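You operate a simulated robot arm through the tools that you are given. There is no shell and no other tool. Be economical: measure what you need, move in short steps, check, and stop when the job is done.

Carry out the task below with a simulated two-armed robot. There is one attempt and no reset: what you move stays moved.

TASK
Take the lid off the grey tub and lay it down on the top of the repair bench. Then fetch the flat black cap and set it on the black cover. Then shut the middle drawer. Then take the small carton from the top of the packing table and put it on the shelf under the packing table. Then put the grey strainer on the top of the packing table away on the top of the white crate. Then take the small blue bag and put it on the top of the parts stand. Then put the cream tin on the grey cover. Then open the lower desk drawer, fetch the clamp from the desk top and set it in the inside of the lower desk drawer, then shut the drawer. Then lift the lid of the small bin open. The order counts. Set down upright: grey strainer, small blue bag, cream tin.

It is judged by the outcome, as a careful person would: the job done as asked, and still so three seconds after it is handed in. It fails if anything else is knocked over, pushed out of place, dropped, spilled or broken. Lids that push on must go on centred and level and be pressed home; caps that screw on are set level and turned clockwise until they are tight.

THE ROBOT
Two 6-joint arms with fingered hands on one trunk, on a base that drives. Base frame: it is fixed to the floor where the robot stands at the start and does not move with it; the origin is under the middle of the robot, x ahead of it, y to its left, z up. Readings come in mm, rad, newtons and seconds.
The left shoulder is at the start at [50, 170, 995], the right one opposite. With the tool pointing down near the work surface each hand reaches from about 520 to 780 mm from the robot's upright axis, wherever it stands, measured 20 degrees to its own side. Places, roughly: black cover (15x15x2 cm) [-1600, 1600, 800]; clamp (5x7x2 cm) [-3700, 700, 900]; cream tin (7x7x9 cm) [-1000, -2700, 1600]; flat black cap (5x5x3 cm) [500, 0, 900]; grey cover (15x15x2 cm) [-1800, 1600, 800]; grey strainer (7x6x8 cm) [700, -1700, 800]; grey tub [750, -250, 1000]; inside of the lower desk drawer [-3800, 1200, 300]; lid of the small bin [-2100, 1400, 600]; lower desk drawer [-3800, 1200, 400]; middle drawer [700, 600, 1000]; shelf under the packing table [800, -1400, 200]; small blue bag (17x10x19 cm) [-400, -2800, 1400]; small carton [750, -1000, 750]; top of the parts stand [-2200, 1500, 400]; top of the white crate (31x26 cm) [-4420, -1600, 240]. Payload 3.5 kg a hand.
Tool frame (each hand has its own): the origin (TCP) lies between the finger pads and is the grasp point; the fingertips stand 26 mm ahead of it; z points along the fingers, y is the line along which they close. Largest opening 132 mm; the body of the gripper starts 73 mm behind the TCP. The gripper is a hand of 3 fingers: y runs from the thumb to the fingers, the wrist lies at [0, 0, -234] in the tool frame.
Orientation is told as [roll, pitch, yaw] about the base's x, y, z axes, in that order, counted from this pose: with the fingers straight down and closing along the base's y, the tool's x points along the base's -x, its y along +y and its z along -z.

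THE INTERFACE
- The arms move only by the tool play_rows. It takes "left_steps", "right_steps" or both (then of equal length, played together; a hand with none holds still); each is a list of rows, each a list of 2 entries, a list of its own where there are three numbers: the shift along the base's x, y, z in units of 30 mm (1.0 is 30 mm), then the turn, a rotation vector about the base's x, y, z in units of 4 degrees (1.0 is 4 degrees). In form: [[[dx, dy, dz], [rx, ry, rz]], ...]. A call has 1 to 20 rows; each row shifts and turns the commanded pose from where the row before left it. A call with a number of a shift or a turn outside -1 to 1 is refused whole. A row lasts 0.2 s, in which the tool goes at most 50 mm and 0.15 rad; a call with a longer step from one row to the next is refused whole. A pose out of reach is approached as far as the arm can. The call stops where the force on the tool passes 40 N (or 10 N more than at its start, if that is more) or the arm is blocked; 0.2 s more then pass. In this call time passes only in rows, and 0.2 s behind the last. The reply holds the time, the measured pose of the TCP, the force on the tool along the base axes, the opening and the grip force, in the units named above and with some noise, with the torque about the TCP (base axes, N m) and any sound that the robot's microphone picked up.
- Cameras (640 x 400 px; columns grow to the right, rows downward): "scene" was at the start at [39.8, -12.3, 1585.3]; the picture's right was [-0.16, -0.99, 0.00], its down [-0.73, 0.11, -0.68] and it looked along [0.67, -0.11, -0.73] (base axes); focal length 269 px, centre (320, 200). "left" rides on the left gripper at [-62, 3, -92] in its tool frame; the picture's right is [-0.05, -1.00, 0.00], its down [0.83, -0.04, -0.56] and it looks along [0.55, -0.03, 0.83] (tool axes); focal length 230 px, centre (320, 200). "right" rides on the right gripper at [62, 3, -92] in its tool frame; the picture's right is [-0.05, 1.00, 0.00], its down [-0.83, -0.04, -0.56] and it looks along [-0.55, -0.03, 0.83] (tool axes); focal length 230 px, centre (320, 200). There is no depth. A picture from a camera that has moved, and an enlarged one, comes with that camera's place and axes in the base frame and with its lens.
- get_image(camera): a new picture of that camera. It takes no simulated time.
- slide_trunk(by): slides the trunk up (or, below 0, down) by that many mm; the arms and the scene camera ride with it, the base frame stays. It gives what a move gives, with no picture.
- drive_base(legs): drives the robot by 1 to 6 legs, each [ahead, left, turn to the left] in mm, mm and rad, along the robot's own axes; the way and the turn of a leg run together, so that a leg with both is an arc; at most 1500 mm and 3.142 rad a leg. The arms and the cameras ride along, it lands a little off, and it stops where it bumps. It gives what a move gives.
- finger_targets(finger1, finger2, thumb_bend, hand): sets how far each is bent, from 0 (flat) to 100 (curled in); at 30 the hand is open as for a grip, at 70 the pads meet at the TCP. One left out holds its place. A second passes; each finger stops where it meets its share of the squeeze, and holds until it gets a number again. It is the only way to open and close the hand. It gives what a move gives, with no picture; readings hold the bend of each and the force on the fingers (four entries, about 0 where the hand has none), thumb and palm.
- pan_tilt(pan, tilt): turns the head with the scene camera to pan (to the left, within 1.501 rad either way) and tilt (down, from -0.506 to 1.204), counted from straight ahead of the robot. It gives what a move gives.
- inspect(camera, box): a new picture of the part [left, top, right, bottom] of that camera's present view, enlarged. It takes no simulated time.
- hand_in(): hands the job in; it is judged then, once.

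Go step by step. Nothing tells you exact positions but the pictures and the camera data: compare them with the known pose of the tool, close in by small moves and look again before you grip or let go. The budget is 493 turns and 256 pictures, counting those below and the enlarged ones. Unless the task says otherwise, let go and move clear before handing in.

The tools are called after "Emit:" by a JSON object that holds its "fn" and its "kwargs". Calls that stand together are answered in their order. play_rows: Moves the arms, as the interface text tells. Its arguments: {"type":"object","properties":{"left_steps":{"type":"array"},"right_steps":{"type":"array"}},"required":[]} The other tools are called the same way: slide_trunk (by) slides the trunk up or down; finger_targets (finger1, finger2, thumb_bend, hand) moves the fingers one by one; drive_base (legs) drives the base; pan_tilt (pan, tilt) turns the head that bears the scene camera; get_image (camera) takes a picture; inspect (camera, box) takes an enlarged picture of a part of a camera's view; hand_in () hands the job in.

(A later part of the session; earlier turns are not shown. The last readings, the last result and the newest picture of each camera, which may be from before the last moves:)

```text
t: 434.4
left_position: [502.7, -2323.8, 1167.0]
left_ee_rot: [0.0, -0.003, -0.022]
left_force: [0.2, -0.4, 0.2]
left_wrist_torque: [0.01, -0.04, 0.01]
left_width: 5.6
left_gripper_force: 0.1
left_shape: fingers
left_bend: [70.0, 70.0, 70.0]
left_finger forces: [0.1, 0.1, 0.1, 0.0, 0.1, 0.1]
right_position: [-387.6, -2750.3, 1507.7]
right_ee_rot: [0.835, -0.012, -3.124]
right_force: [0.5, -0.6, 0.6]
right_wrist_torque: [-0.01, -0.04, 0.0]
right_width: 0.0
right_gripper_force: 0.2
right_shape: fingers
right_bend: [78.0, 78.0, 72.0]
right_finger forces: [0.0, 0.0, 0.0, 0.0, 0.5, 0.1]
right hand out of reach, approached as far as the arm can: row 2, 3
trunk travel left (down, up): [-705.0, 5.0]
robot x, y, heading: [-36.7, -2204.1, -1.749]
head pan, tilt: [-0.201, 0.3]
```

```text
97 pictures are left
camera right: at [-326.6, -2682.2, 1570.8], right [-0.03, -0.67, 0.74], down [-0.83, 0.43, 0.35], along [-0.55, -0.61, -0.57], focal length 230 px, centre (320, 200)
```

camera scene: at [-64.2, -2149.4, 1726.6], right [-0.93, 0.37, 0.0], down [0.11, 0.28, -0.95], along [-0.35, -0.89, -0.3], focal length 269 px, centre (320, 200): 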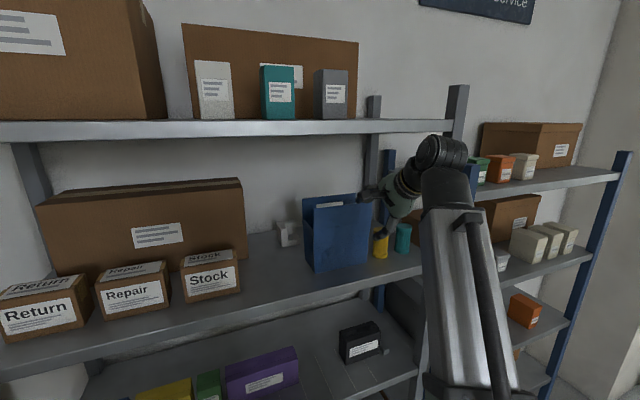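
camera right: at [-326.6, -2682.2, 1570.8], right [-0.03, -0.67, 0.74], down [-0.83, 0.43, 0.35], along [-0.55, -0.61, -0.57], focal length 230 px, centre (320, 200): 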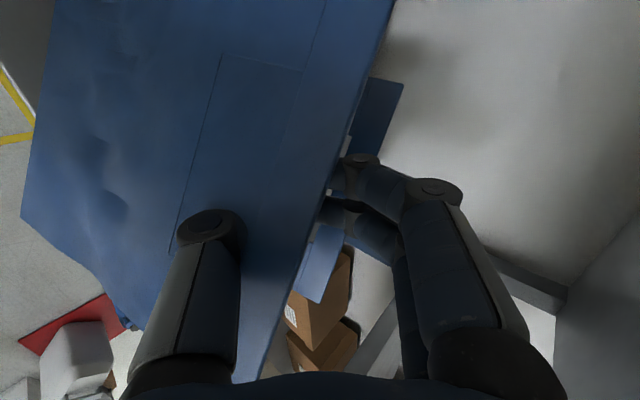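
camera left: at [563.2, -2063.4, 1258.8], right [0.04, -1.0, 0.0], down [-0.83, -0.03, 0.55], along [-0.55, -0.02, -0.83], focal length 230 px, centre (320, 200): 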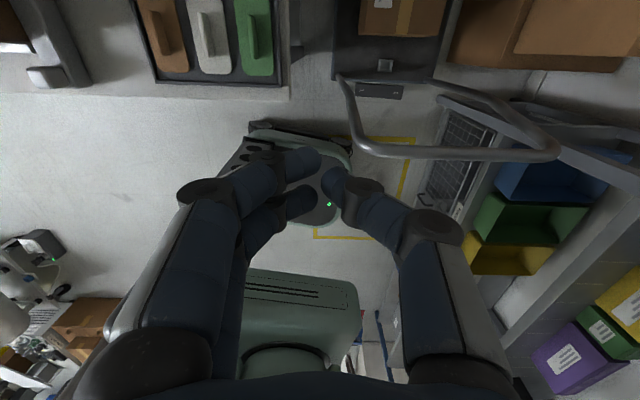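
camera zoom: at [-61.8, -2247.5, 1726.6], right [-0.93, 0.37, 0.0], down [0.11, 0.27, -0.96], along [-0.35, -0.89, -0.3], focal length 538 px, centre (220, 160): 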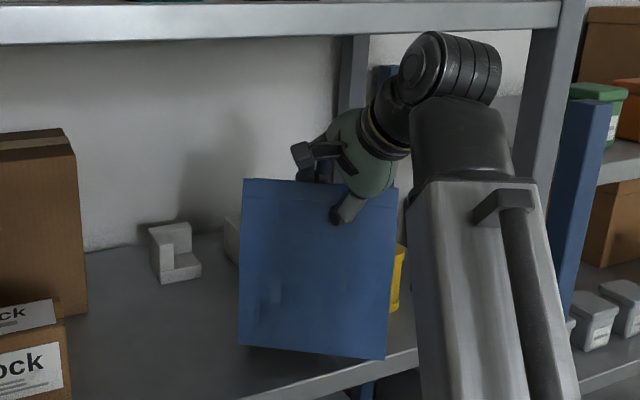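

The bag hangs level now. I back straight out of the rack.

Emit:
{"fn": "drive_base", "kwargs": {"legs": [[-150, -27, 0]]}}

Emit:
{"fn": "inspect", "kwargs": {"camera": "scene", "box": [280, 120, 460, 320]}}

```text
t: 435.8
left_position: [502.7, -2172.6, 1168.6]
left_ee_rot: [-0.003, -0.003, -0.019]
left_force: [0.4, 0.3, 0.0]
left_wrist_torque: [-0.03, 0.01, 0.02]
left_width: 5.4
left_gripper_force: 0.1
left_shape: fingers
left_bend: [70.0, 70.0, 70.0]
left_finger forces: [0.0, 0.1, 0.0, 0.0, 0.0, 0.0]
right_position: [-388.4, -2598.5, 1508.9]
right_ee_rot: [0.838, -0.012, -3.123]
right_force: [0.3, 0.9, -0.1]
right_wrist_torque: [0.0, -0.02, -0.01]
right_width: 0.0
right_gripper_force: 0.1
right_shape: fingers
right_bend: [78.0, 78.0, 72.0]
right_finger forces: [0.0, 0.0, 0.0, 0.0, 0.5, 0.0]
trunk travel left (down, up): [-705.0, 5.0]
robot x, y, heading: [-37.1, -2051.5, -1.754]
head pan, tilt: [-0.201, 0.3]
```

```text
2.00 times, centred on (370, 220) of scene
camera zoom: at [-62.9, -2094.5, 1726.7], right [-0.93, 0.37, 0.0], down [0.11, 0.27, -0.96], along [-0.35, -0.89, -0.29], focal length 538 px, centre (220, 160)
```

zoom: 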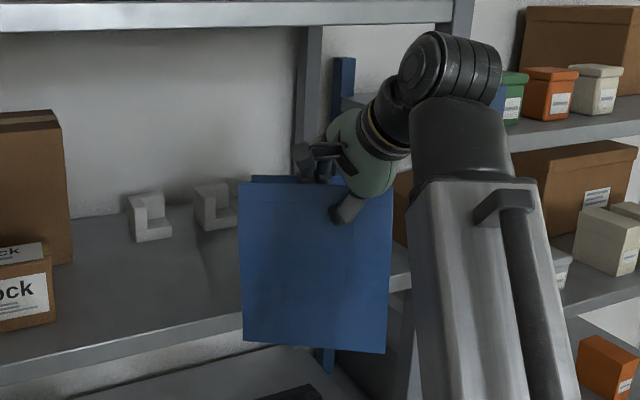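

The bag is free of the rack. I back off, turn north and drive the long way to the parts stand.

Emit:
{"fn": "drive_base", "kwargs": {"legs": [[-330, 0, 0], [0, 0, -2.96]]}}

Emit:
{"fn": "get_image", "kwargs": {"camera": "right"}}

```text
t: 444.9
left_position: [-530.8, -1698.1, 1166.7]
left_ee_rot: [-0.001, -0.005, -2.982]
left_force: [-1.0, 0.6, -0.4]
left_wrist_torque: [0.02, -0.01, -0.01]
left_width: 5.5
left_gripper_force: 0.0
left_shape: fingers
left_bend: [70.0, 70.0, 70.0]
left_finger forces: [0.0, 0.0, 0.1, 0.0, 0.0, 0.1]
right_position: [268.9, -1120.3, 1506.6]
right_ee_rot: [0.833, -0.013, 0.197]
right_force: [0.1, -0.1, -1.4]
right_wrist_torque: [0.03, 0.02, -0.05]
right_width: 0.0
right_gripper_force: 0.5
right_shape: fingers
right_bend: [78.0, 78.0, 72.0]
right_finger forces: [0.0, 0.0, 0.0, 0.0, 0.5, 0.0]
trunk travel left (down, up): [-705.0, 5.0]
robot x, y, heading: [21.2, -1724.2, 1.572]
head pan, tilt: [-0.201, 0.3]
```

```text
95 pictures are left
camera right: at [220.7, -1196.1, 1570.6], right [-0.09, 0.67, 0.74], down [0.9, -0.27, 0.35], along [0.43, 0.7, -0.57], focal length 230 px, centre (320, 200)
```

right: 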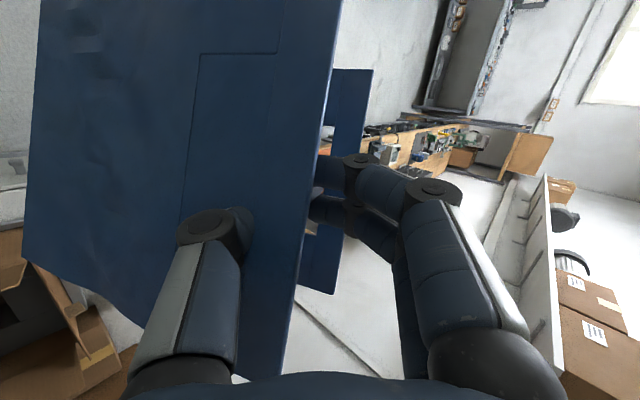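

Emit:
{"fn": "drive_base", "kwargs": {"legs": [[300, 170, 0], [1300, 0, 0], [1000, 0, 0]]}}

Emit:
{"fn": "drive_base", "kwargs": {"legs": [[950, 0, 0], [0, 0, 1.571], [0, -400, 0], [800, 0, 0]]}}

```text
t: 458.0
left_position: [-696.4, 907.9, 1166.3]
left_ee_rot: [0.001, -0.004, -3.006]
left_force: [0.0, 0.2, -0.2]
left_wrist_torque: [-0.01, 0.0, 0.0]
left_width: 5.7
left_gripper_force: 0.0
left_shape: fingers
left_bend: [70.0, 70.0, 70.0]
left_finger forces: [0.0, 0.0, 0.0, 0.0, 0.0, 0.0]
right_position: [120.3, 1464.7, 1507.1]
right_ee_rot: [0.836, -0.012, 0.171]
right_force: [0.7, 0.4, -1.6]
right_wrist_torque: [0.0, -0.01, 0.0]
right_width: 0.0
right_gripper_force: 0.1
right_shape: fingers
right_bend: [78.0, 78.0, 72.0]
right_finger forces: [0.0, 0.1, 0.0, 0.1, 0.5, 0.0]
trunk travel left (down, up): [-705.0, 5.0]
robot x, y, heading: [-142.3, 871.2, 1.549]
head pan, tilt: [-0.201, 0.3]
```

```text
t: 472.8
left_position: [-940.3, 1703.5, 1167.9]
left_ee_rot: [0.0, -0.004, -1.464]
left_force: [-0.1, -0.1, 0.3]
left_wrist_torque: [0.0, -0.02, 0.0]
left_width: 5.5
left_gripper_force: 0.2
left_shape: fingers
left_bend: [70.0, 70.0, 70.0]
left_finger forces: [0.0, 0.0, 0.0, 0.1, 0.1, 0.1]
right_position: [-1476.0, 2536.0, 1506.9]
right_ee_rot: [0.834, -0.014, 1.715]
right_force: [-0.7, -0.1, -0.6]
right_wrist_torque: [0.02, 0.02, -0.03]
right_width: 0.2
right_gripper_force: 0.1
right_shape: fingers
right_bend: [78.0, 78.0, 72.0]
right_finger forces: [0.0, 0.0, 0.0, 0.0, 0.4, 0.1]
trunk travel left (down, up): [-705.0, 5.0]
robot x, y, heading: [-887.1, 2258.2, 3.086]
head pan, tilt: [-0.201, 0.3]
```

Emit:
{"fn": "drive_base", "kwargs": {"legs": [[0, 0, 0.056], [1200, 0, 0], [0, 0, 1.571]]}}

Emit:
{"fn": "pan_tilt", "kwargs": {"pan": -0.4, "tilt": 0.8}}

Emit:
{"fn": "get_image", "kwargs": {"camera": "scene"}}

```text
t: 483.1
left_position: [-1534.3, 2227.5, 1166.8]
left_ee_rot: [0.001, -0.003, 0.135]
left_force: [-1.6, 0.3, 0.4]
left_wrist_torque: [0.0, -0.03, 0.02]
left_width: 5.6
left_gripper_force: 0.0
left_shape: fingers
left_bend: [70.0, 70.0, 70.0]
left_finger forces: [0.2, 0.0, 0.0, 0.1, 0.0, 0.0]
right_position: [-2350.1, 1667.7, 1506.5]
right_ee_rot: [0.835, -0.012, -2.97]
right_force: [-0.1, 0.3, 0.0]
right_wrist_torque: [0.0, 0.01, 0.02]
right_width: 0.0
right_gripper_force: 0.3
right_shape: fingers
right_bend: [78.0, 78.0, 72.0]
right_finger forces: [0.1, 0.1, 0.0, 0.0, 0.5, 0.0]
trunk travel left (down, up): [-705.0, 5.0]
robot x, y, heading: [-2087.1, 2263.0, -1.598]
head pan, tilt: [-0.201, 0.3]
```

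```text
t: 484.1
left_position: [-1535.6, 2227.2, 1167.6]
left_ee_rot: [0.002, -0.004, 0.137]
left_force: [-0.6, -0.9, -1.2]
left_wrist_torque: [0.01, 0.02, 0.01]
left_width: 5.4
left_gripper_force: 0.0
left_shape: fingers
left_bend: [70.0, 70.0, 70.0]
left_finger forces: [0.1, 0.1, 0.1, 0.1, 0.1, 0.0]
right_position: [-2350.1, 1667.0, 1507.4]
right_ee_rot: [0.834, -0.013, -2.97]
right_force: [0.0, -0.4, -0.9]
right_wrist_torque: [-0.05, 0.0, -0.03]
right_width: 0.1
right_gripper_force: 0.1
right_shape: fingers
right_bend: [78.0, 78.0, 72.0]
right_finger forces: [0.0, 0.0, 0.1, 0.0, 0.5, 0.0]
trunk travel left (down, up): [-705.0, 5.0]
robot x, y, heading: [-2085.8, 2266.3, -1.596]
head pan, tilt: [-0.4, 0.799]
```

```text
94 pictures are left
camera scene: at [-2118.6, 2232.0, 1682.4], right [-0.91, 0.41, 0.0], down [0.29, 0.65, -0.7], along [-0.29, -0.64, -0.72], focal length 269 px, centre (320, 200)
```

scene: 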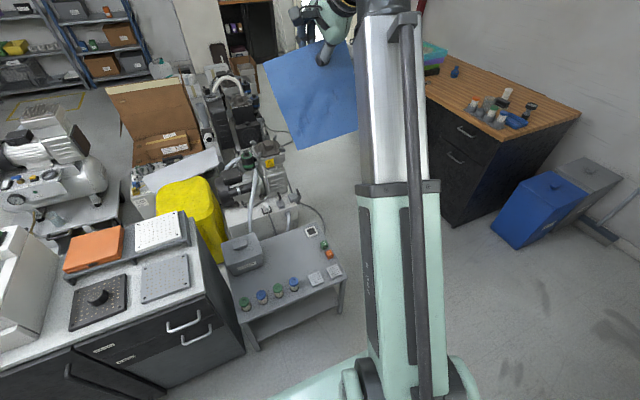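

Emit:
{"fn": "inspect", "kwargs": {"camera": "scene", "box": [210, 210, 360, 330]}}

```text
3.33 times, centred on (285, 270) of scene
camera zoom: at [-2118.6, 2232.0, 1682.4], right [-0.91, 0.41, 0.0], down [0.29, 0.65, -0.7], along [-0.29, -0.64, -0.72], focal length 897 px, centre (437, -33)
```

zoom: 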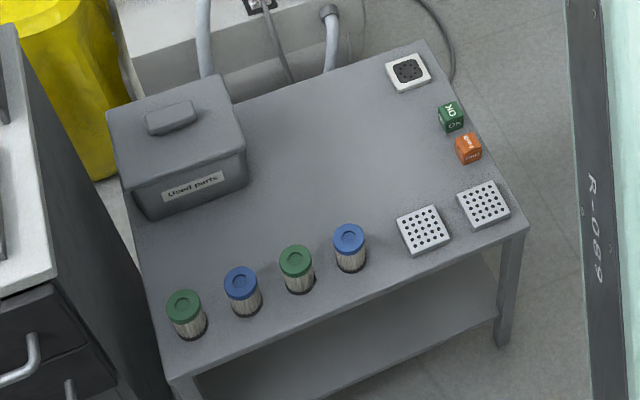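

The stand's free area is centred at about [-2310, 1430]. I move so the handle goes to [-2310, 1485] and then lower the trunk.

Emit:
{"fn": "drive_base", "kwargs": {"legs": [[180, 45, 0.026]]}}

Emit:
{"fn": "slide_trunk", "kwargs": {"by": -400}}

Emit:
{"fn": "get_image", "kwargs": {"camera": "scene"}}

```text
t: 485.6
left_position: [-1490.2, 2064.9, 1167.8]
left_ee_rot: [0.001, -0.005, 0.167]
left_force: [-0.3, -0.2, 0.6]
left_wrist_torque: [0.02, 0.03, 0.04]
left_width: 5.6
left_gripper_force: 0.0
left_shape: fingers
left_bend: [70.0, 70.0, 70.0]
left_finger forces: [0.0, 0.1, 0.0, 0.0, 0.0, 0.0]
right_position: [-2288.8, 1479.8, 1506.5]
right_ee_rot: [0.833, -0.011, -2.938]
right_force: [-0.1, -0.5, -1.3]
right_wrist_torque: [0.03, 0.0, 0.01]
right_width: 0.0
right_gripper_force: 0.2
right_shape: fingers
right_bend: [78.0, 78.0, 72.0]
right_finger forces: [0.1, 0.0, 0.0, 0.0, 0.5, 0.0]
trunk travel left (down, up): [-705.0, 5.0]
robot x, y, heading: [-2047.1, 2086.8, -1.558]
head pan, tilt: [-0.4, 0.799]
```

```text
t: 489.4
left_position: [-1491.3, 2065.7, 766.2]
left_ee_rot: [0.001, -0.005, 0.165]
left_force: [0.3, 0.4, -0.1]
left_wrist_torque: [0.01, 0.03, -0.01]
left_width: 5.7
left_gripper_force: 0.0
left_shape: fingers
left_bend: [70.0, 70.0, 70.0]
left_finger forces: [0.0, 0.0, 0.1, 0.0, 0.0, 0.0]
right_position: [-2288.6, 1481.7, 1106.9]
right_ee_rot: [0.835, -0.014, -2.94]
right_force: [-0.1, -0.4, -1.3]
right_wrist_torque: [-0.05, 0.0, -0.01]
right_width: 0.0
right_gripper_force: 0.1
right_shape: fingers
right_bend: [78.0, 78.0, 72.0]
right_finger forces: [0.1, 0.0, 0.0, 0.0, 0.5, 0.0]
trunk travel left (down, up): [-305.0, 405.0]
robot x, y, heading: [-2043.6, 2088.5, -1.564]
head pan, tilt: [-0.4, 0.799]
```

```text
92 pictures are left
camera scene: at [-2074.7, 2053.4, 1282.3], right [-0.92, 0.38, 0.0], down [0.27, 0.66, -0.7], along [-0.27, -0.64, -0.72], focal length 269 px, centre (320, 200)
```

scene: 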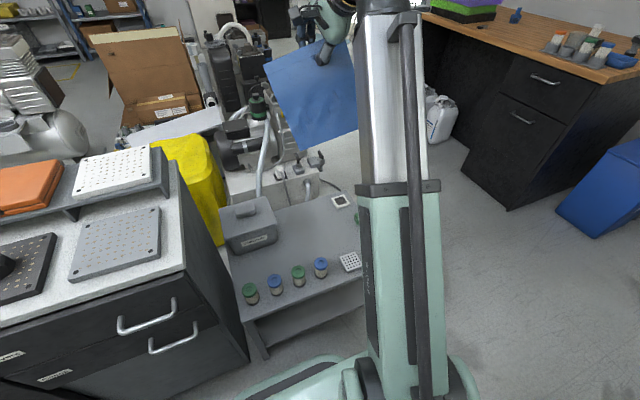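

Emit:
{"fn": "slide_trunk", "kwargs": {"by": -300}}

Emit:
{"fn": "play_rows", "kwargs": {"right_steps": [[[-0.3, -0.2, -1], [0, 0, 0]], [[-0.3, -0.2, -1], [0, 0, 0]], [[0, 0, -1], [0, 0, 0]], [[0, 0, -1], [0, 0, 0]]]}}

Emit:
{"fn": "get_image", "kwargs": {"camera": "scene"}}

Emit:
{"fn": "get_image", "kwargs": {"camera": "right"}}

```text
t: 492.4
left_position: [-1492.1, 2065.4, 467.9]
left_ee_rot: [0.001, -0.006, 0.164]
left_force: [-0.4, -0.4, -0.3]
left_wrist_torque: [0.01, 0.02, -0.01]
left_width: 5.7
left_gripper_force: 0.1
left_shape: fingers
left_bend: [70.0, 70.0, 70.0]
left_finger forces: [0.1, 0.0, 0.1, 0.0, 0.0, 0.1]
right_position: [-2289.4, 1482.4, 806.7]
right_ee_rot: [0.836, -0.011, -2.938]
right_force: [0.3, 0.0, -0.1]
right_wrist_torque: [-0.04, 0.0, 0.01]
right_width: 0.1
right_gripper_force: 0.1
right_shape: fingers
right_bend: [78.0, 78.0, 72.0]
right_finger forces: [0.0, 0.0, 0.0, 0.0, 0.6, 0.1]
trunk travel left (down, up): [-5.0, 705.0]
robot x, y, heading: [-2045.6, 2092.0, -1.568]
head pan, tilt: [-0.4, 0.799]
```

```text
t: 493.4
left_position: [-1492.2, 2065.4, 467.9]
left_ee_rot: [0.0, -0.003, 0.165]
left_force: [-0.2, 0.8, -0.3]
left_wrist_torque: [-0.01, 0.0, -0.01]
left_width: 5.6
left_gripper_force: 0.0
left_shape: fingers
left_bend: [70.0, 70.0, 70.0]
left_finger forces: [0.1, 0.0, 0.0, 0.0, 0.0, 0.0]
right_position: [-2307.9, 1472.4, 688.4]
right_ee_rot: [0.834, -0.013, -2.94]
right_force: [-0.1, -0.6, 0.3]
right_wrist_torque: [-0.02, 0.0, 0.01]
right_width: 0.0
right_gripper_force: 0.3
right_shape: fingers
right_bend: [78.0, 78.0, 72.0]
right_finger forces: [0.1, 0.1, 0.0, 0.1, 0.5, 0.1]
trunk travel left (down, up): [-5.0, 705.0]
robot x, y, heading: [-2045.8, 2084.8, -1.566]
head pan, tilt: [-0.4, 0.799]
```

```text
91 pictures are left
camera scene: at [-2074.6, 2053.5, 982.3], right [-0.92, 0.38, 0.0], down [0.27, 0.66, -0.7], along [-0.27, -0.64, -0.72], focal length 269 px, centre (320, 200)
```

scene: 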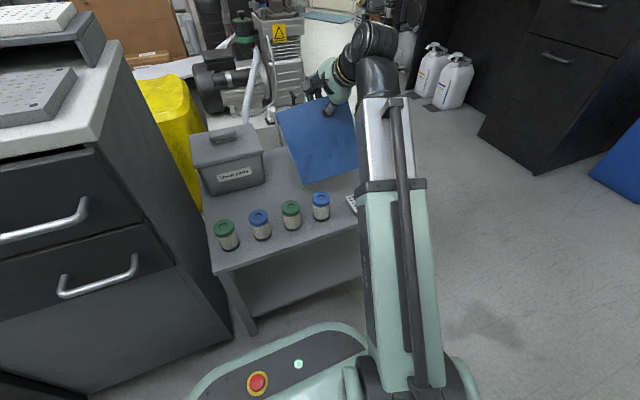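

```text
90 pictures are left
camera right: at [-2259.9, 1550.9, 751.3], right [0.09, -0.67, 0.74], down [-0.9, 0.26, 0.35], along [-0.43, -0.7, -0.57], focal length 230 px, centre (320, 200)
```

right: 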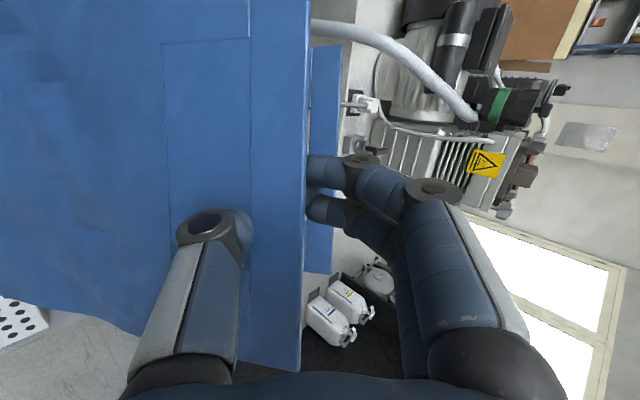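

I move 25 mm further south to stay clear of the bottles, then lower until the bag stands.

Emit:
{"fn": "play_rows", "kwargs": {"right_steps": [[[-0.1, -0.9, 0], [0, 0, 0]], [[0, 0, -0.8], [0, 0, 0]], [[0, 0, -0.8], [0, 0, 0]]]}}

Emit:
{"fn": "inspect", "kwargs": {"camera": "scene", "box": [180, 60, 380, 260]}}

```text
t: 494.2
left_position: [-1492.0, 2065.6, 468.2]
left_ee_rot: [0.002, -0.005, 0.166]
left_force: [0.1, 0.8, 0.6]
left_wrist_torque: [0.02, -0.01, 0.05]
left_width: 5.7
left_gripper_force: 0.2
left_shape: fingers
left_bend: [70.0, 70.0, 70.0]
left_finger forces: [0.0, 0.0, 0.0, 0.1, 0.0, 0.0]
right_position: [-2308.9, 1444.1, 639.4]
right_ee_rot: [0.836, -0.013, -2.939]
right_force: [-0.5, -0.4, -0.4]
right_wrist_torque: [0.02, -0.02, -0.01]
right_width: 0.1
right_gripper_force: 0.2
right_shape: fingers
right_bend: [78.0, 78.0, 72.0]
right_finger forces: [0.1, 0.1, 0.0, 0.0, 0.5, 0.1]
trunk travel left (down, up): [-5.0, 705.0]
robot x, y, heading: [-2042.1, 2089.1, -1.562]
head pan, tilt: [-0.4, 0.799]
```

```text
2.00 times, centred on (280, 160) of scene
camera zoom: at [-2074.6, 2053.4, 982.3], right [-0.92, 0.38, 0.0], down [0.27, 0.66, -0.7], along [-0.27, -0.64, -0.72], focal length 538 px, centre (400, 280)
```

zoom: 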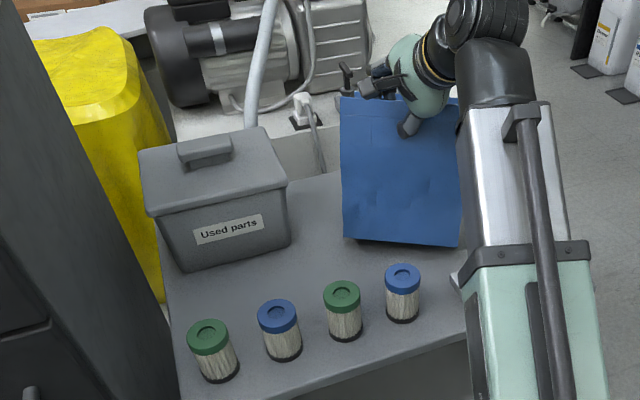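

Emit:
{"fn": "play_rows", "kwargs": {"right_steps": [[[0, 0, -0.6], [0, 0, 0]], [[0, 0, -0.6], [0, 0, 0]], [[0, 0, -0.5], [0, 0, 0]], [[0, 0, -0.5], [0, 0, 0]]]}}

Emit:
{"fn": "inspect", "kwargs": {"camera": "scene", "box": [180, 60, 380, 260]}}

Emit:
{"fn": "get_image", "kwargs": {"camera": "right"}}

```text
t: 494.9
left_position: [-1492.3, 2065.3, 467.8]
left_ee_rot: [-0.001, -0.001, 0.166]
left_force: [-0.3, -0.4, -0.8]
left_wrist_torque: [0.0, 0.02, -0.02]
left_width: 5.5
left_gripper_force: 0.0
left_shape: fingers
left_bend: [70.0, 70.0, 70.0]
left_finger forces: [0.0, 0.0, 0.0, 0.1, 0.1, 0.1]
right_position: [-2309.6, 1443.4, 605.1]
right_ee_rot: [0.856, -0.021, -2.938]
right_force: [0.4, 1.3, 22.6]
right_wrist_torque: [1.02, 0.7, -0.13]
right_width: 0.0
right_gripper_force: 12.4
right_shape: fingers
right_bend: [78.0, 78.0, 72.0]
right_finger forces: [0.1, 0.1, 0.1, 0.0, 7.8, 17.3]
trunk travel left (down, up): [-5.0, 705.0]
robot x, y, heading: [-2042.1, 2087.5, -1.559]
head pan, tilt: [-0.4, 0.799]
stopped in row 3 (right hand): the force on the tool passed its limit at 55 N (the readings are from after the stop); the commanded pose is now the measured one
```

```text
2.00 times, centred on (280, 160) of scene
camera zoom: at [-2074.1, 2054.6, 982.7], right [-0.92, 0.38, 0.0], down [0.27, 0.66, -0.7], along [-0.27, -0.65, -0.72], focal length 538 px, centre (400, 280)
```

zoom: 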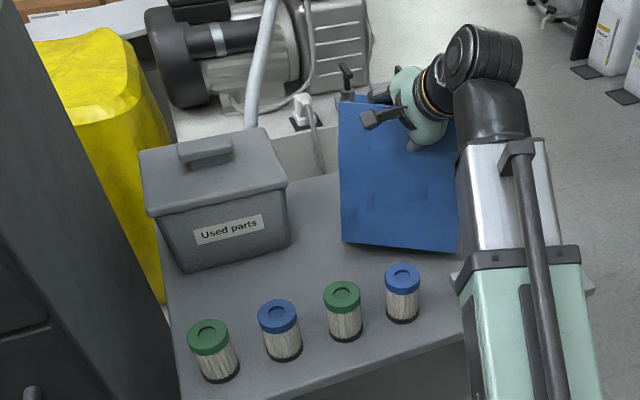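

```text
87 pictures are left
camera right: at [-2262.7, 1522.2, 667.0], right [0.1, -0.65, 0.75], down [-0.9, 0.27, 0.35], along [-0.43, -0.71, -0.56], focal length 230 px, centre (320, 200)
```

right: 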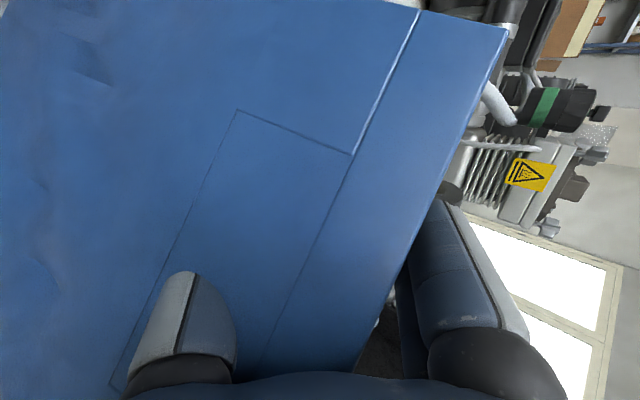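

The bag touched down leaning back; I ease up slightly and draw the handle north to bring it upright.

Emit:
{"fn": "play_rows", "kwargs": {"right_steps": [[[0, 0.3, 0.3], [0, 0, 0]], [[0, 0.6, 0], [0, 0, 0]], [[0, 0.6, 0], [0, 0, 0]], [[0, 0.5, 0], [0, 0, 0]]]}}

Emit:
{"fn": "inspect", "kwargs": {"camera": "scene", "box": [180, 60, 380, 260]}}

Emit:
{"fn": "get_image", "kwargs": {"camera": "right"}}

```text
t: 495.9
left_position: [-1490.8, 2066.1, 467.2]
left_ee_rot: [-0.001, -0.001, 0.167]
left_force: [0.0, 0.6, 0.1]
left_wrist_torque: [-0.03, -0.01, 0.0]
left_width: 5.6
left_gripper_force: 0.1
left_shape: fingers
left_bend: [70.0, 70.0, 70.0]
left_finger forces: [0.1, 0.0, 0.1, 0.0, 0.0, 0.1]
right_position: [-2310.2, 1503.2, 610.1]
right_ee_rot: [0.849, -0.018, -2.941]
right_force: [-0.4, -0.3, 0.0]
right_wrist_torque: [-0.02, -0.04, -0.01]
right_width: 0.0
right_gripper_force: 0.3
right_shape: fingers
right_bend: [78.0, 78.0, 72.0]
right_finger forces: [0.0, 0.1, 0.1, 0.1, 0.5, 0.1]
trunk travel left (down, up): [-5.0, 705.0]
robot x, y, heading: [-2046.6, 2090.1, -1.565]
head pan, tilt: [-0.4, 0.799]
```

```text
2.00 times, centred on (280, 160) of scene
camera zoom: at [-2074.7, 2053.4, 982.3], right [-0.92, 0.38, 0.0], down [0.27, 0.66, -0.7], along [-0.27, -0.64, -0.72], focal length 538 px, centre (400, 280)
```

zoom: 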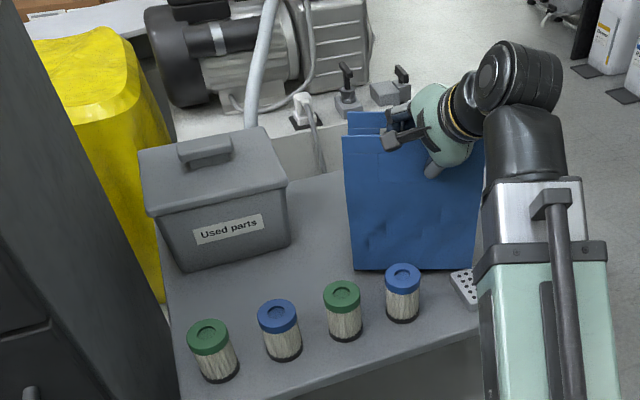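

```text
85 pictures are left
camera right: at [-2263.8, 1582.5, 672.0], right [0.09, -0.65, 0.75], down [-0.9, 0.27, 0.35], along [-0.43, -0.71, -0.56], focal length 230 px, centre (320, 200)
```

right: 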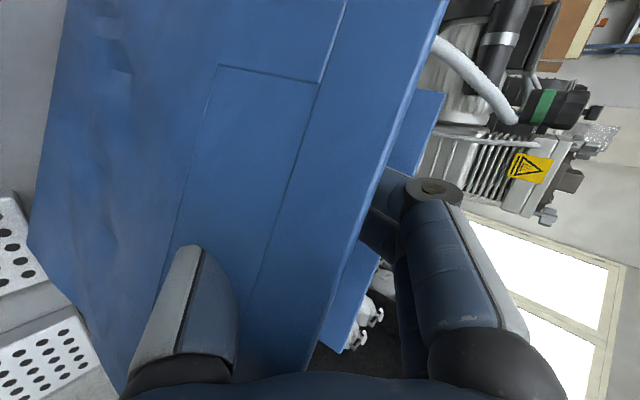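

The bag is nearly upright but close to the bottle and tiles. I lift it again and repeat the set-down about 50 mm further south.

Emit:
{"fn": "play_rows", "kwargs": {"right_steps": [[[0, 0, 1], [0, 0, 0]], [[0, 0, 1], [0, 0, 0]], [[0.1, -0.9, 0], [0, 0, 0]], [[0.1, -0.9, 0], [0, 0, 0]], [[0.1, -0.9, 0], [0, 0, 0]], [[0.1, -0.9, 0], [0, 0, 0]], [[0, 0, -0.8], [0, 0, 0]], [[0, 0, -0.7], [0, 0, 0]]]}}

Emit:
{"fn": "inspect", "kwargs": {"camera": "scene", "box": [180, 60, 380, 260]}}

```text
t: 497.8
left_position: [-1491.4, 2064.8, 467.1]
left_ee_rot: [0.0, -0.004, 0.166]
left_force: [0.5, 0.0, 0.0]
left_wrist_torque: [-0.01, -0.01, 0.02]
left_width: 5.6
left_gripper_force: 0.0
left_shape: fingers
left_bend: [70.0, 70.0, 70.0]
left_finger forces: [0.0, 0.1, 0.0, 0.0, 0.0, 0.0]
right_position: [-2299.2, 1394.5, 624.9]
right_ee_rot: [0.848, -0.017, -2.938]
right_force: [-0.1, 0.4, -0.6]
right_wrist_torque: [0.01, 0.0, 0.03]
right_width: 0.1
right_gripper_force: 0.1
right_shape: fingers
right_bend: [78.0, 78.0, 72.0]
right_finger forces: [0.0, 0.0, 0.1, 0.1, 0.0, 0.0]
trunk travel left (down, up): [-5.0, 705.0]
robot x, y, heading: [-2045.7, 2086.0, -1.561]
head pan, tilt: [-0.4, 0.799]
```

```text
2.00 times, centred on (280, 160) of scene
camera zoom: at [-2074.6, 2053.5, 982.3], right [-0.92, 0.38, 0.0], down [0.27, 0.66, -0.7], along [-0.27, -0.64, -0.72], focal length 538 px, centre (400, 280)
```

zoom: 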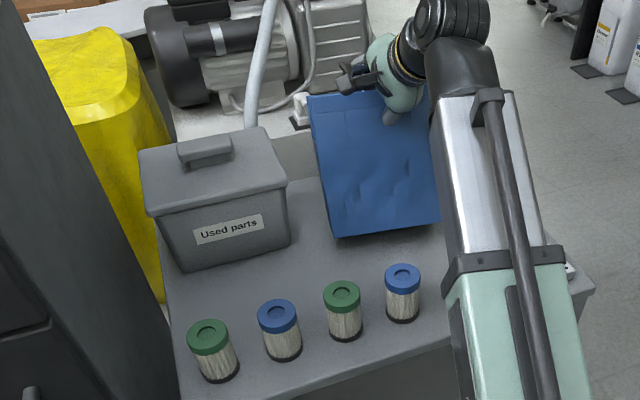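

Emit:
{"fn": "play_rows", "kwargs": {"right_steps": [[[-0.2, 0.2, -0.3], [0, 0, 0]], [[-0.2, 0.6, 0], [0, 0, 0]], [[0, 0.6, 0], [0, 0, 0]], [[0, 0.5, -0.1], [0, 0, 0]]]}}

Emit:
{"fn": "inspect", "kwargs": {"camera": "scene", "box": [180, 60, 380, 260]}}

```text
t: 498.8
left_position: [-1491.4, 2065.0, 466.8]
left_ee_rot: [0.0, -0.005, 0.166]
left_force: [0.3, -1.2, 0.9]
left_wrist_torque: [0.01, -0.03, 0.0]
left_width: 5.5
left_gripper_force: 0.1
left_shape: fingers
left_bend: [70.0, 70.0, 70.0]
left_finger forces: [0.0, 0.0, 0.0, 0.0, 0.0, 0.1]
right_position: [-2311.9, 1452.6, 614.5]
right_ee_rot: [0.848, -0.018, -2.939]
right_force: [-0.7, -0.2, -1.9]
right_wrist_torque: [0.02, -0.01, 0.0]
right_width: 0.1
right_gripper_force: 0.1
right_shape: fingers
right_bend: [78.0, 78.0, 72.0]
right_finger forces: [0.0, 0.0, 0.0, 0.0, 0.2, 0.0]
trunk travel left (down, up): [-5.0, 705.0]
robot x, y, heading: [-2046.1, 2086.0, -1.567]
head pan, tilt: [-0.4, 0.799]
```

```text
2.00 times, centred on (280, 160) of scene
camera zoom: at [-2074.7, 2053.4, 982.3], right [-0.92, 0.38, 0.0], down [0.27, 0.66, -0.7], along [-0.27, -0.64, -0.72], focal length 538 px, centre (400, 280)
```

zoom: 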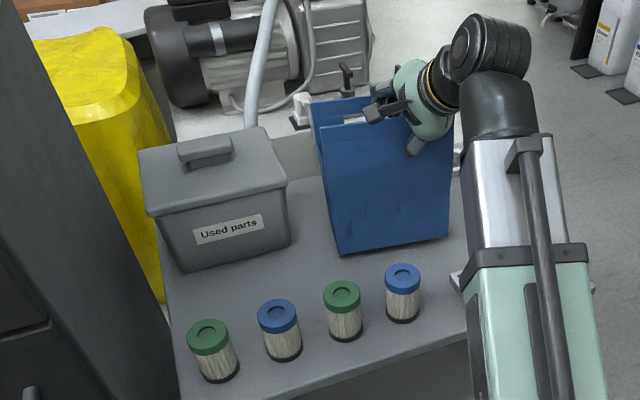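

Emit:
{"fn": "play_rows", "kwargs": {"right_steps": [[[0, 0.1, -0.4], [0, 0, 0]], [[0, 0.1, -0.4], [0, 0, 0]]]}}

Emit:
{"fn": "inspect", "kwargs": {"camera": "scene", "box": [180, 60, 380, 260]}}

Emit:
{"fn": "get_image", "kwargs": {"camera": "right"}}

```text
t: 499.4
left_position: [-1491.7, 2064.6, 468.2]
left_ee_rot: [-0.002, -0.001, 0.165]
left_force: [0.2, 0.8, 1.1]
left_wrist_torque: [0.0, 0.01, -0.01]
left_width: 5.6
left_gripper_force: 0.0
left_shape: fingers
left_bend: [70.0, 70.0, 70.0]
left_finger forces: [0.1, 0.0, 0.1, 0.1, 0.0, 0.0]
right_position: [-2311.0, 1458.6, 591.7]
right_ee_rot: [0.852, -0.019, -2.94]
right_force: [-1.0, 5.0, 14.4]
right_wrist_torque: [0.21, 0.2, -0.05]
right_width: 0.1
right_gripper_force: 18.3
right_shape: fingers
right_bend: [78.0, 78.0, 73.0]
right_finger forces: [0.0, 0.1, 0.1, 0.1, 35.6, 0.5]
trunk travel left (down, up): [-5.0, 705.0]
robot x, y, heading: [-2047.1, 2090.3, -1.567]
head pan, tilt: [-0.4, 0.799]
```

```text
2.00 times, centred on (280, 160) of scene
camera zoom: at [-2074.4, 2054.3, 982.6], right [-0.92, 0.38, 0.0], down [0.27, 0.66, -0.7], along [-0.27, -0.64, -0.72], focal length 538 px, centre (400, 280)
```

zoom: 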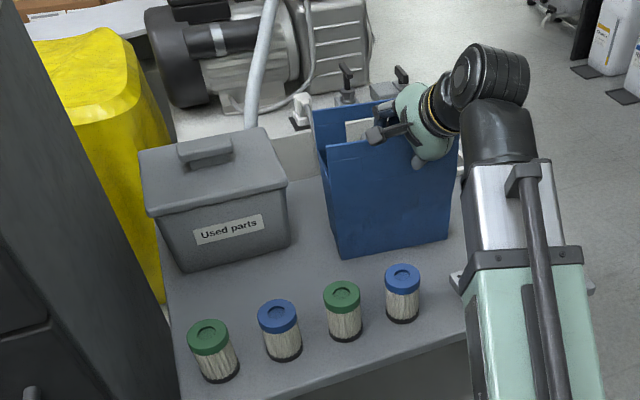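

```text
81 pictures are left
camera right: at [-2263.5, 1537.8, 654.2], right [0.09, -0.65, 0.75], down [-0.9, 0.27, 0.35], along [-0.43, -0.71, -0.56], focal length 230 px, centre (320, 200)
```

right: 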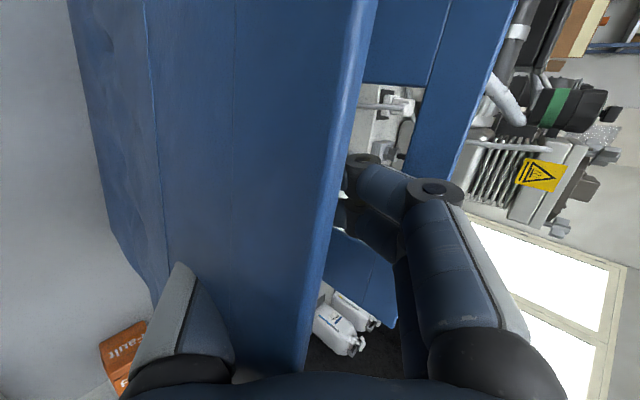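

The bag stands upright. I relieve the thumb by raising a few mm, open only the two fingers upward, and then withdraw the thumb horizontally from the handle hole.

Emit:
{"fn": "play_rows", "kwargs": {"right_steps": [[[0, 0, 0.25], [0, 0, 0]]]}}

Emit:
{"fn": "finger_targets", "kwargs": {"hand": "right", "finger1": 22, "finger2": 22}}

Emit:
{"fn": "get_image", "kwargs": {"camera": "right"}}

Emit:
{"fn": "inspect", "kwargs": {"camera": "scene", "box": [180, 60, 380, 260]}}

```text
t: 499.8
left_position: [-1491.4, 2065.1, 467.6]
left_ee_rot: [0.0, -0.004, 0.165]
left_force: [-0.2, -0.2, -0.6]
left_wrist_torque: [-0.02, 0.0, 0.02]
left_width: 5.6
left_gripper_force: 0.0
left_shape: fingers
left_bend: [70.0, 70.0, 70.0]
left_finger forces: [0.0, 0.1, 0.0, 0.0, 0.0, 0.0]
right_position: [-2309.3, 1457.5, 596.5]
right_ee_rot: [0.85, -0.017, -2.939]
right_force: [-0.1, -0.5, 0.6]
right_wrist_torque: [-0.1, 0.03, -0.01]
right_width: 0.1
right_gripper_force: 4.2
right_shape: fingers
right_bend: [78.0, 78.0, 72.0]
right_finger forces: [0.0, 0.1, 0.0, 0.1, 9.9, 0.0]
trunk travel left (down, up): [-5.0, 705.0]
robot x, y, heading: [-2042.1, 2089.8, -1.565]
head pan, tilt: [-0.4, 0.799]
```

```text
t: 500.8
left_position: [-1491.5, 2064.7, 467.1]
left_ee_rot: [-0.001, -0.003, 0.165]
left_force: [0.6, 0.0, -0.7]
left_wrist_torque: [0.0, 0.01, -0.02]
left_width: 5.3
left_gripper_force: 0.1
left_shape: fingers
left_bend: [70.0, 70.0, 70.0]
left_finger forces: [0.0, 0.1, 0.0, 0.0, 0.0, 0.0]
right_position: [-2309.8, 1457.1, 597.7]
right_ee_rot: [0.849, -0.018, -2.939]
right_force: [-0.5, 0.1, -0.1]
right_wrist_torque: [-0.01, 0.02, -0.02]
right_width: 66.6
right_gripper_force: 0.1
right_shape: fingers
right_bend: [22.0, 22.0, 76.0]
right_finger forces: [0.0, 0.0, 0.0, 0.1, 0.0, 0.0]
trunk travel left (down, up): [-5.0, 705.0]
robot x, y, heading: [-2045.3, 2087.4, -1.561]
head pan, tilt: [-0.4, 0.799]
```

```text
80 pictures are left
camera right: at [-2263.2, 1536.6, 659.7], right [0.09, -0.65, 0.75], down [-0.9, 0.27, 0.35], along [-0.43, -0.71, -0.56], focal length 230 px, centre (320, 200)
```

right: 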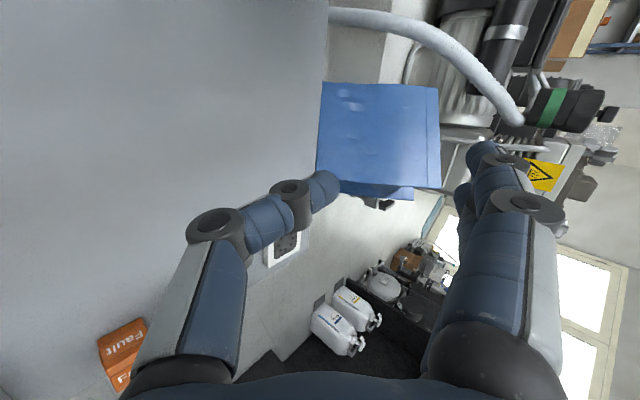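

```text
2.00 times, centred on (280, 160) of scene
camera zoom: at [-2074.7, 2053.4, 982.3], right [-0.92, 0.38, 0.0], down [0.27, 0.66, -0.7], along [-0.27, -0.64, -0.72], focal length 538 px, centre (400, 280)
```

zoom: 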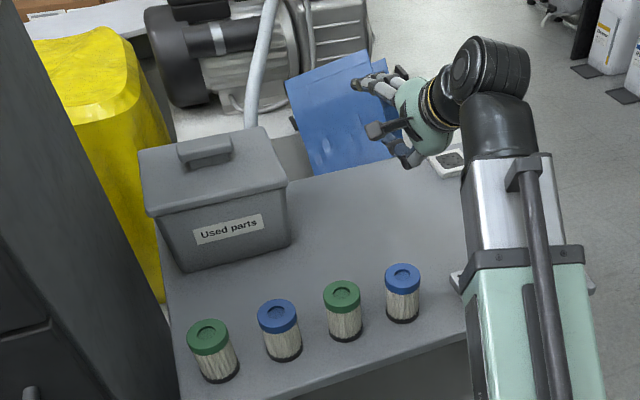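

The opening fingers pushed the bag back. I move the hand away a little and look at how it settles.

Emit:
{"fn": "play_rows", "kwargs": {"right_steps": [[[0, 0.5, 0.5], [0, 0, 0]]]}}

Emit:
{"fn": "inspect", "kwargs": {"camera": "scene", "box": [180, 20, 400, 240]}}

Emit:
{"fn": "get_image", "kwargs": {"camera": "right"}}

```text
t: 501.1
left_position: [-1490.4, 2066.0, 466.8]
left_ee_rot: [-0.001, -0.005, 0.167]
left_force: [-0.1, -0.2, -0.4]
left_wrist_torque: [0.04, 0.01, -0.02]
left_width: 5.5
left_gripper_force: 0.2
left_shape: fingers
left_bend: [70.0, 70.0, 70.0]
left_finger forces: [0.1, 0.0, 0.1, 0.0, 0.0, 0.0]
right_position: [-2309.5, 1471.8, 613.3]
right_ee_rot: [0.849, -0.018, -2.939]
right_force: [-0.1, -0.1, 0.0]
right_wrist_torque: [0.02, -0.02, 0.0]
right_width: 66.3
right_gripper_force: 0.1
right_shape: fingers
right_bend: [22.0, 22.0, 76.0]
right_finger forces: [0.0, 0.0, 0.0, 0.0, 0.1, 0.0]
trunk travel left (down, up): [-5.0, 705.0]
robot x, y, heading: [-2047.2, 2086.1, -1.567]
head pan, tilt: [-0.4, 0.799]
```

```text
1.82 times, centred on (290, 130) of scene
camera zoom: at [-2074.7, 2053.4, 982.3], right [-0.92, 0.38, 0.0], down [0.27, 0.66, -0.7], along [-0.27, -0.64, -0.72], focal length 489 px, centre (374, 327)
```

zoom: 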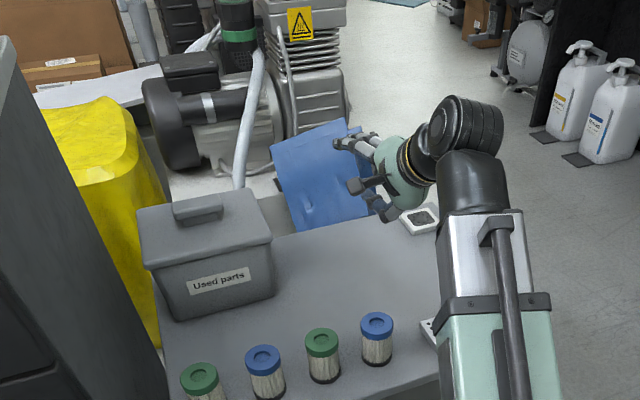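

```text
77 pictures are left
camera right: at [-2263.1, 1551.1, 674.6], right [0.09, -0.65, 0.75], down [-0.9, 0.27, 0.35], along [-0.43, -0.71, -0.56], focal length 230 px, centre (320, 200)
```

right: 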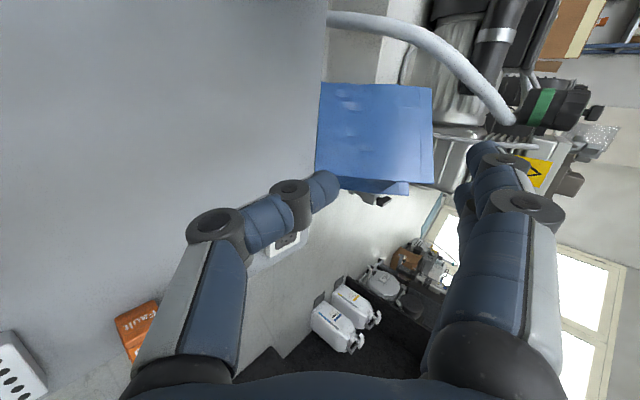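

The bag has tipped back behind the stand, lying inclined on the machine housing. I retract, straighten the right hand, and will pick it up again from the west side.

Emit:
{"fn": "play_rows", "kwargs": {"right_steps": [[[0, 0.6, 0.8], [0, 0, 0]], [[0, 0.8, 1], [0, 0, 0]], [[0, 0.8, 1], [0, 0, 0]], [[0, 0.5, 1], [1, 0, 0]], [[0, 0.5, 1], [1, 0, 0]], [[0, 0, 0.5], [1, 0, 0]], [[0, 0, 0], [1, 0, 0]], [[0, 0, 0], [1, 0, 0]], [[0, 0, 0], [1, 0, 0]], [[0, 0, 0], [1, 0, 0]], [[0, 0, 0], [1, 0, 0]], [[0, 0, 0], [1, 0, 0]], [[0, 0, 0], [1, 0, 0]], [[0, 0, 0], [1, 0, 0]], [[0, 0, 0], [1, 0, 0]]]}}

Emit:
{"fn": "slide_trunk", "kwargs": {"by": 400}}

Emit:
{"fn": "get_image", "kwargs": {"camera": "scene"}}

```text
t: 504.4
left_position: [-1491.4, 2065.7, 467.2]
left_ee_rot: [0.0, -0.004, 0.166]
left_force: [0.0, 0.5, -0.3]
left_wrist_torque: [-0.01, 0.0, -0.01]
left_width: 5.7
left_gripper_force: 0.0
left_shape: fingers
left_bend: [70.0, 70.0, 70.0]
left_finger forces: [0.0, 0.0, 0.0, 0.0, 0.1, 0.0]
right_position: [-2316.1, 1528.1, 731.6]
right_ee_rot: [0.385, 0.073, -2.957]
right_force: [-0.3, 0.4, -0.3]
right_wrist_torque: [0.01, 0.0, -0.04]
right_width: 67.1
right_gripper_force: 0.1
right_shape: fingers
right_bend: [22.0, 22.0, 76.0]
right_finger forces: [0.1, 0.1, 0.1, 0.0, 0.1, 0.0]
right hand out of reach, approached as far as the arm can: row 5, 6, 10, 11, 12, 13, 14, 15
trunk travel left (down, up): [-5.0, 705.0]
robot x, y, heading: [-2046.9, 2090.0, -1.565]
head pan, tilt: [-0.4, 0.799]
```

```text
t: 508.2
left_position: [-1490.6, 2065.6, 867.4]
left_ee_rot: [-0.001, -0.003, 0.165]
left_force: [0.4, -0.2, -0.1]
left_wrist_torque: [-0.01, 0.01, -0.02]
left_width: 5.7
left_gripper_force: 0.1
left_shape: fingers
left_bend: [70.0, 70.0, 70.0]
left_finger forces: [0.1, 0.1, 0.0, 0.0, 0.0, 0.0]
right_position: [-2319.1, 1529.2, 1132.6]
right_ee_rot: [0.385, 0.072, -2.956]
right_force: [0.3, 0.4, 0.4]
right_wrist_torque: [0.02, -0.04, 0.03]
right_width: 66.2
right_gripper_force: 0.1
right_shape: fingers
right_bend: [22.0, 22.0, 76.0]
right_finger forces: [0.1, 0.1, 0.0, 0.0, 0.1, 0.0]
trunk travel left (down, up): [-405.0, 305.0]
robot x, y, heading: [-2043.1, 2084.5, -1.561]
head pan, tilt: [-0.4, 0.799]
```

```text
76 pictures are left
camera scene: at [-2074.7, 2053.4, 1382.2], right [-0.92, 0.38, 0.0], down [0.27, 0.66, -0.7], along [-0.27, -0.64, -0.72], focal length 269 px, centre (320, 200)
```

scene: 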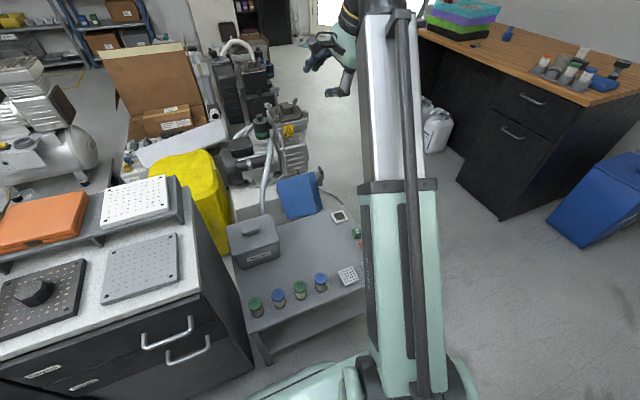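

Emit:
{"fn": "inspect", "kwargs": {"camera": "scene", "box": [220, 150, 370, 270]}}

```text
3.33 times, centred on (295, 210) of scene
camera zoom: at [-2074.7, 2053.4, 1382.2], right [-0.92, 0.38, 0.0], down [0.27, 0.66, -0.7], along [-0.27, -0.64, -0.72], focal length 897 px, centre (403, 167)
```

zoom: 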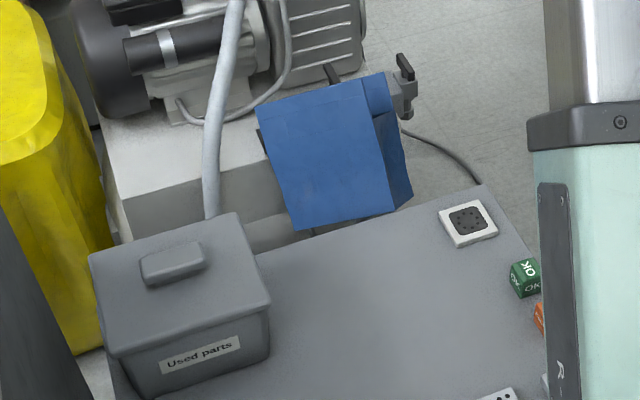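

The bag now stands leaning ~20° back against the housing just behind the stand, rim centre ≈[-2305, 1192, 595]. I can reach its handle from here with the same tilted hand: re-tilt, open, and extend above the mouth.

Emit:
{"fn": "finger_targets", "kwargs": {"hand": "right", "finger1": 46, "finger2": 46, "thumb_bend": 46}}

Emit:
{"fn": "play_rows", "kwargs": {"right_steps": [[[0, -0.5, 0], [-1, 0, 0]], [[0, -0.5, 0], [-1, 0, 0]], [[0, -0.5, 0], [-1, 0, 0]], [[0, -0.5, 0], [-1, 0, 0]], [[0, -0.5, 0], [-1, 0, 0]], [[0, -0.5, 0], [-1, 0, 0]], [[0, -0.8, -0.5], [0, 0, -0.5]], [[0, -0.8, -0.5], [0, 0, -0.5]], [[0, -0.8, -0.5], [0, 0, -0.5]], [[0, -0.8, -0.5], [0, 0, 0]]]}}

Emit:
{"fn": "slide_trunk", "kwargs": {"by": -300}}

```text
t: 509.2
left_position: [-1492.4, 2065.5, 866.7]
left_ee_rot: [-0.001, -0.003, 0.164]
left_force: [-0.9, -0.2, -0.5]
left_wrist_torque: [0.01, 0.01, -0.02]
left_width: 5.9
left_gripper_force: 0.1
left_shape: fingers
left_bend: [70.0, 70.0, 70.0]
left_finger forces: [0.1, 0.1, 0.0, 0.0, 0.1, 0.1]
right_position: [-2318.5, 1527.9, 1133.0]
right_ee_rot: [0.385, 0.074, -2.958]
right_force: [1.0, 0.0, 0.0]
right_wrist_torque: [-0.03, -0.02, -0.01]
right_width: 81.3
right_gripper_force: 0.1
right_shape: fingers
right_bend: [46.0, 46.0, 46.0]
right_finger forces: [0.0, 0.1, 0.1, 0.0, 0.0, 0.0]
trunk travel left (down, up): [-405.0, 305.0]
robot x, y, heading: [-2045.6, 2090.4, -1.562]
head pan, tilt: [-0.4, 0.799]
```

```text
t: 511.4
left_position: [-1491.2, 2065.4, 867.7]
left_ee_rot: [0.002, -0.004, 0.165]
left_force: [-1.0, 0.7, 0.3]
left_wrist_torque: [0.0, 0.03, 0.02]
left_width: 5.6
left_gripper_force: 0.1
left_shape: fingers
left_bend: [70.0, 70.0, 70.0]
left_finger forces: [0.0, 0.1, 0.0, 0.0, 0.0, 0.0]
right_position: [-2316.1, 1342.2, 1072.7]
right_ee_rot: [0.798, -0.009, -3.046]
right_force: [0.2, -0.4, -0.3]
right_wrist_torque: [0.0, -0.03, -0.04]
right_width: 81.3
right_gripper_force: 0.1
right_shape: fingers
right_bend: [46.0, 46.0, 46.0]
right_finger forces: [0.0, 0.0, 0.1, 0.1, 0.1, 0.1]
trunk travel left (down, up): [-405.0, 305.0]
robot x, y, heading: [-2040.3, 2085.1, -1.561]
head pan, tilt: [-0.4, 0.799]
```

```text
t: 514.4
left_position: [-1491.0, 2065.2, 566.6]
left_ee_rot: [0.0, -0.005, 0.167]
left_force: [0.0, -0.6, -0.2]
left_wrist_torque: [-0.02, -0.04, 0.03]
left_width: 5.7
left_gripper_force: 0.1
left_shape: fingers
left_bend: [70.0, 70.0, 70.0]
left_finger forces: [0.0, 0.0, 0.0, 0.0, 0.1, 0.0]
right_position: [-2316.9, 1343.6, 772.4]
right_ee_rot: [0.797, -0.008, -3.048]
right_force: [-0.1, -0.2, 0.3]
right_wrist_torque: [-0.02, 0.0, -0.02]
right_width: 81.5
right_gripper_force: 0.0
right_shape: fingers
right_bend: [46.0, 46.0, 46.0]
right_finger forces: [0.0, 0.1, 0.0, 0.1, 0.0, 0.1]
trunk travel left (down, up): [-105.0, 605.0]
robot x, y, heading: [-2046.2, 2089.3, -1.568]
head pan, tilt: [-0.4, 0.799]
```

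Emit:
{"fn": "play_rows", "kwargs": {"right_steps": [[[0, -0.9, -0.6], [0, 0, 0]], [[0, -0.9, -0.6], [0, 0, 0]], [[0, -0.9, -0.6], [0, 0, 0]], [[0, -0.9, -0.6], [0, 0, 0]]]}}

Emit:
{"fn": "get_image", "kwargs": {"camera": "right"}}

Emit:
{"fn": "inspect", "kwargs": {"camera": "scene", "box": [200, 20, 400, 220]}}

```text
t: 515.4
left_position: [-1491.0, 2065.7, 567.0]
left_ee_rot: [0.001, -0.004, 0.167]
left_force: [-0.4, -0.5, -0.2]
left_wrist_torque: [-0.02, 0.01, 0.02]
left_width: 5.5
left_gripper_force: 0.1
left_shape: fingers
left_bend: [70.0, 70.0, 70.0]
left_finger forces: [0.1, 0.0, 0.0, 0.1, 0.0, 0.0]
right_position: [-2317.3, 1235.6, 700.3]
right_ee_rot: [0.796, -0.009, -3.049]
right_force: [-0.2, 1.1, 1.0]
right_wrist_torque: [0.01, 0.01, -0.02]
right_width: 81.7
right_gripper_force: 0.1
right_shape: fingers
right_bend: [46.0, 46.0, 46.0]
right_finger forces: [0.0, 0.0, 0.0, 0.0, 0.1, 0.1]
trunk travel left (down, up): [-105.0, 605.0]
robot x, y, heading: [-2041.2, 2086.8, -1.564]
head pan, tilt: [-0.4, 0.799]
```

```text
74 pictures are left
camera right: at [-2262.8, 1304.9, 767.1], right [0.02, -0.7, 0.71], down [-0.86, 0.35, 0.36], along [-0.5, -0.62, -0.6], focal length 230 px, centre (320, 200)
```

right: 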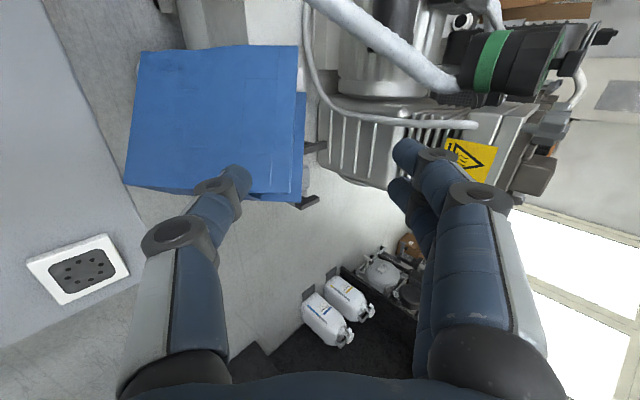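

```text
2.00 times, centred on (300, 120) of scene
camera zoom: at [-2074.6, 2053.6, 1082.3], right [-0.92, 0.38, 0.0], down [0.27, 0.66, -0.7], along [-0.27, -0.64, -0.72], focal length 538 px, centre (360, 360)
```

zoom: 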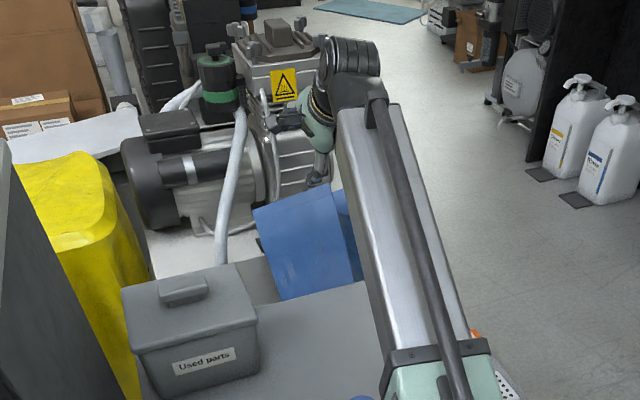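

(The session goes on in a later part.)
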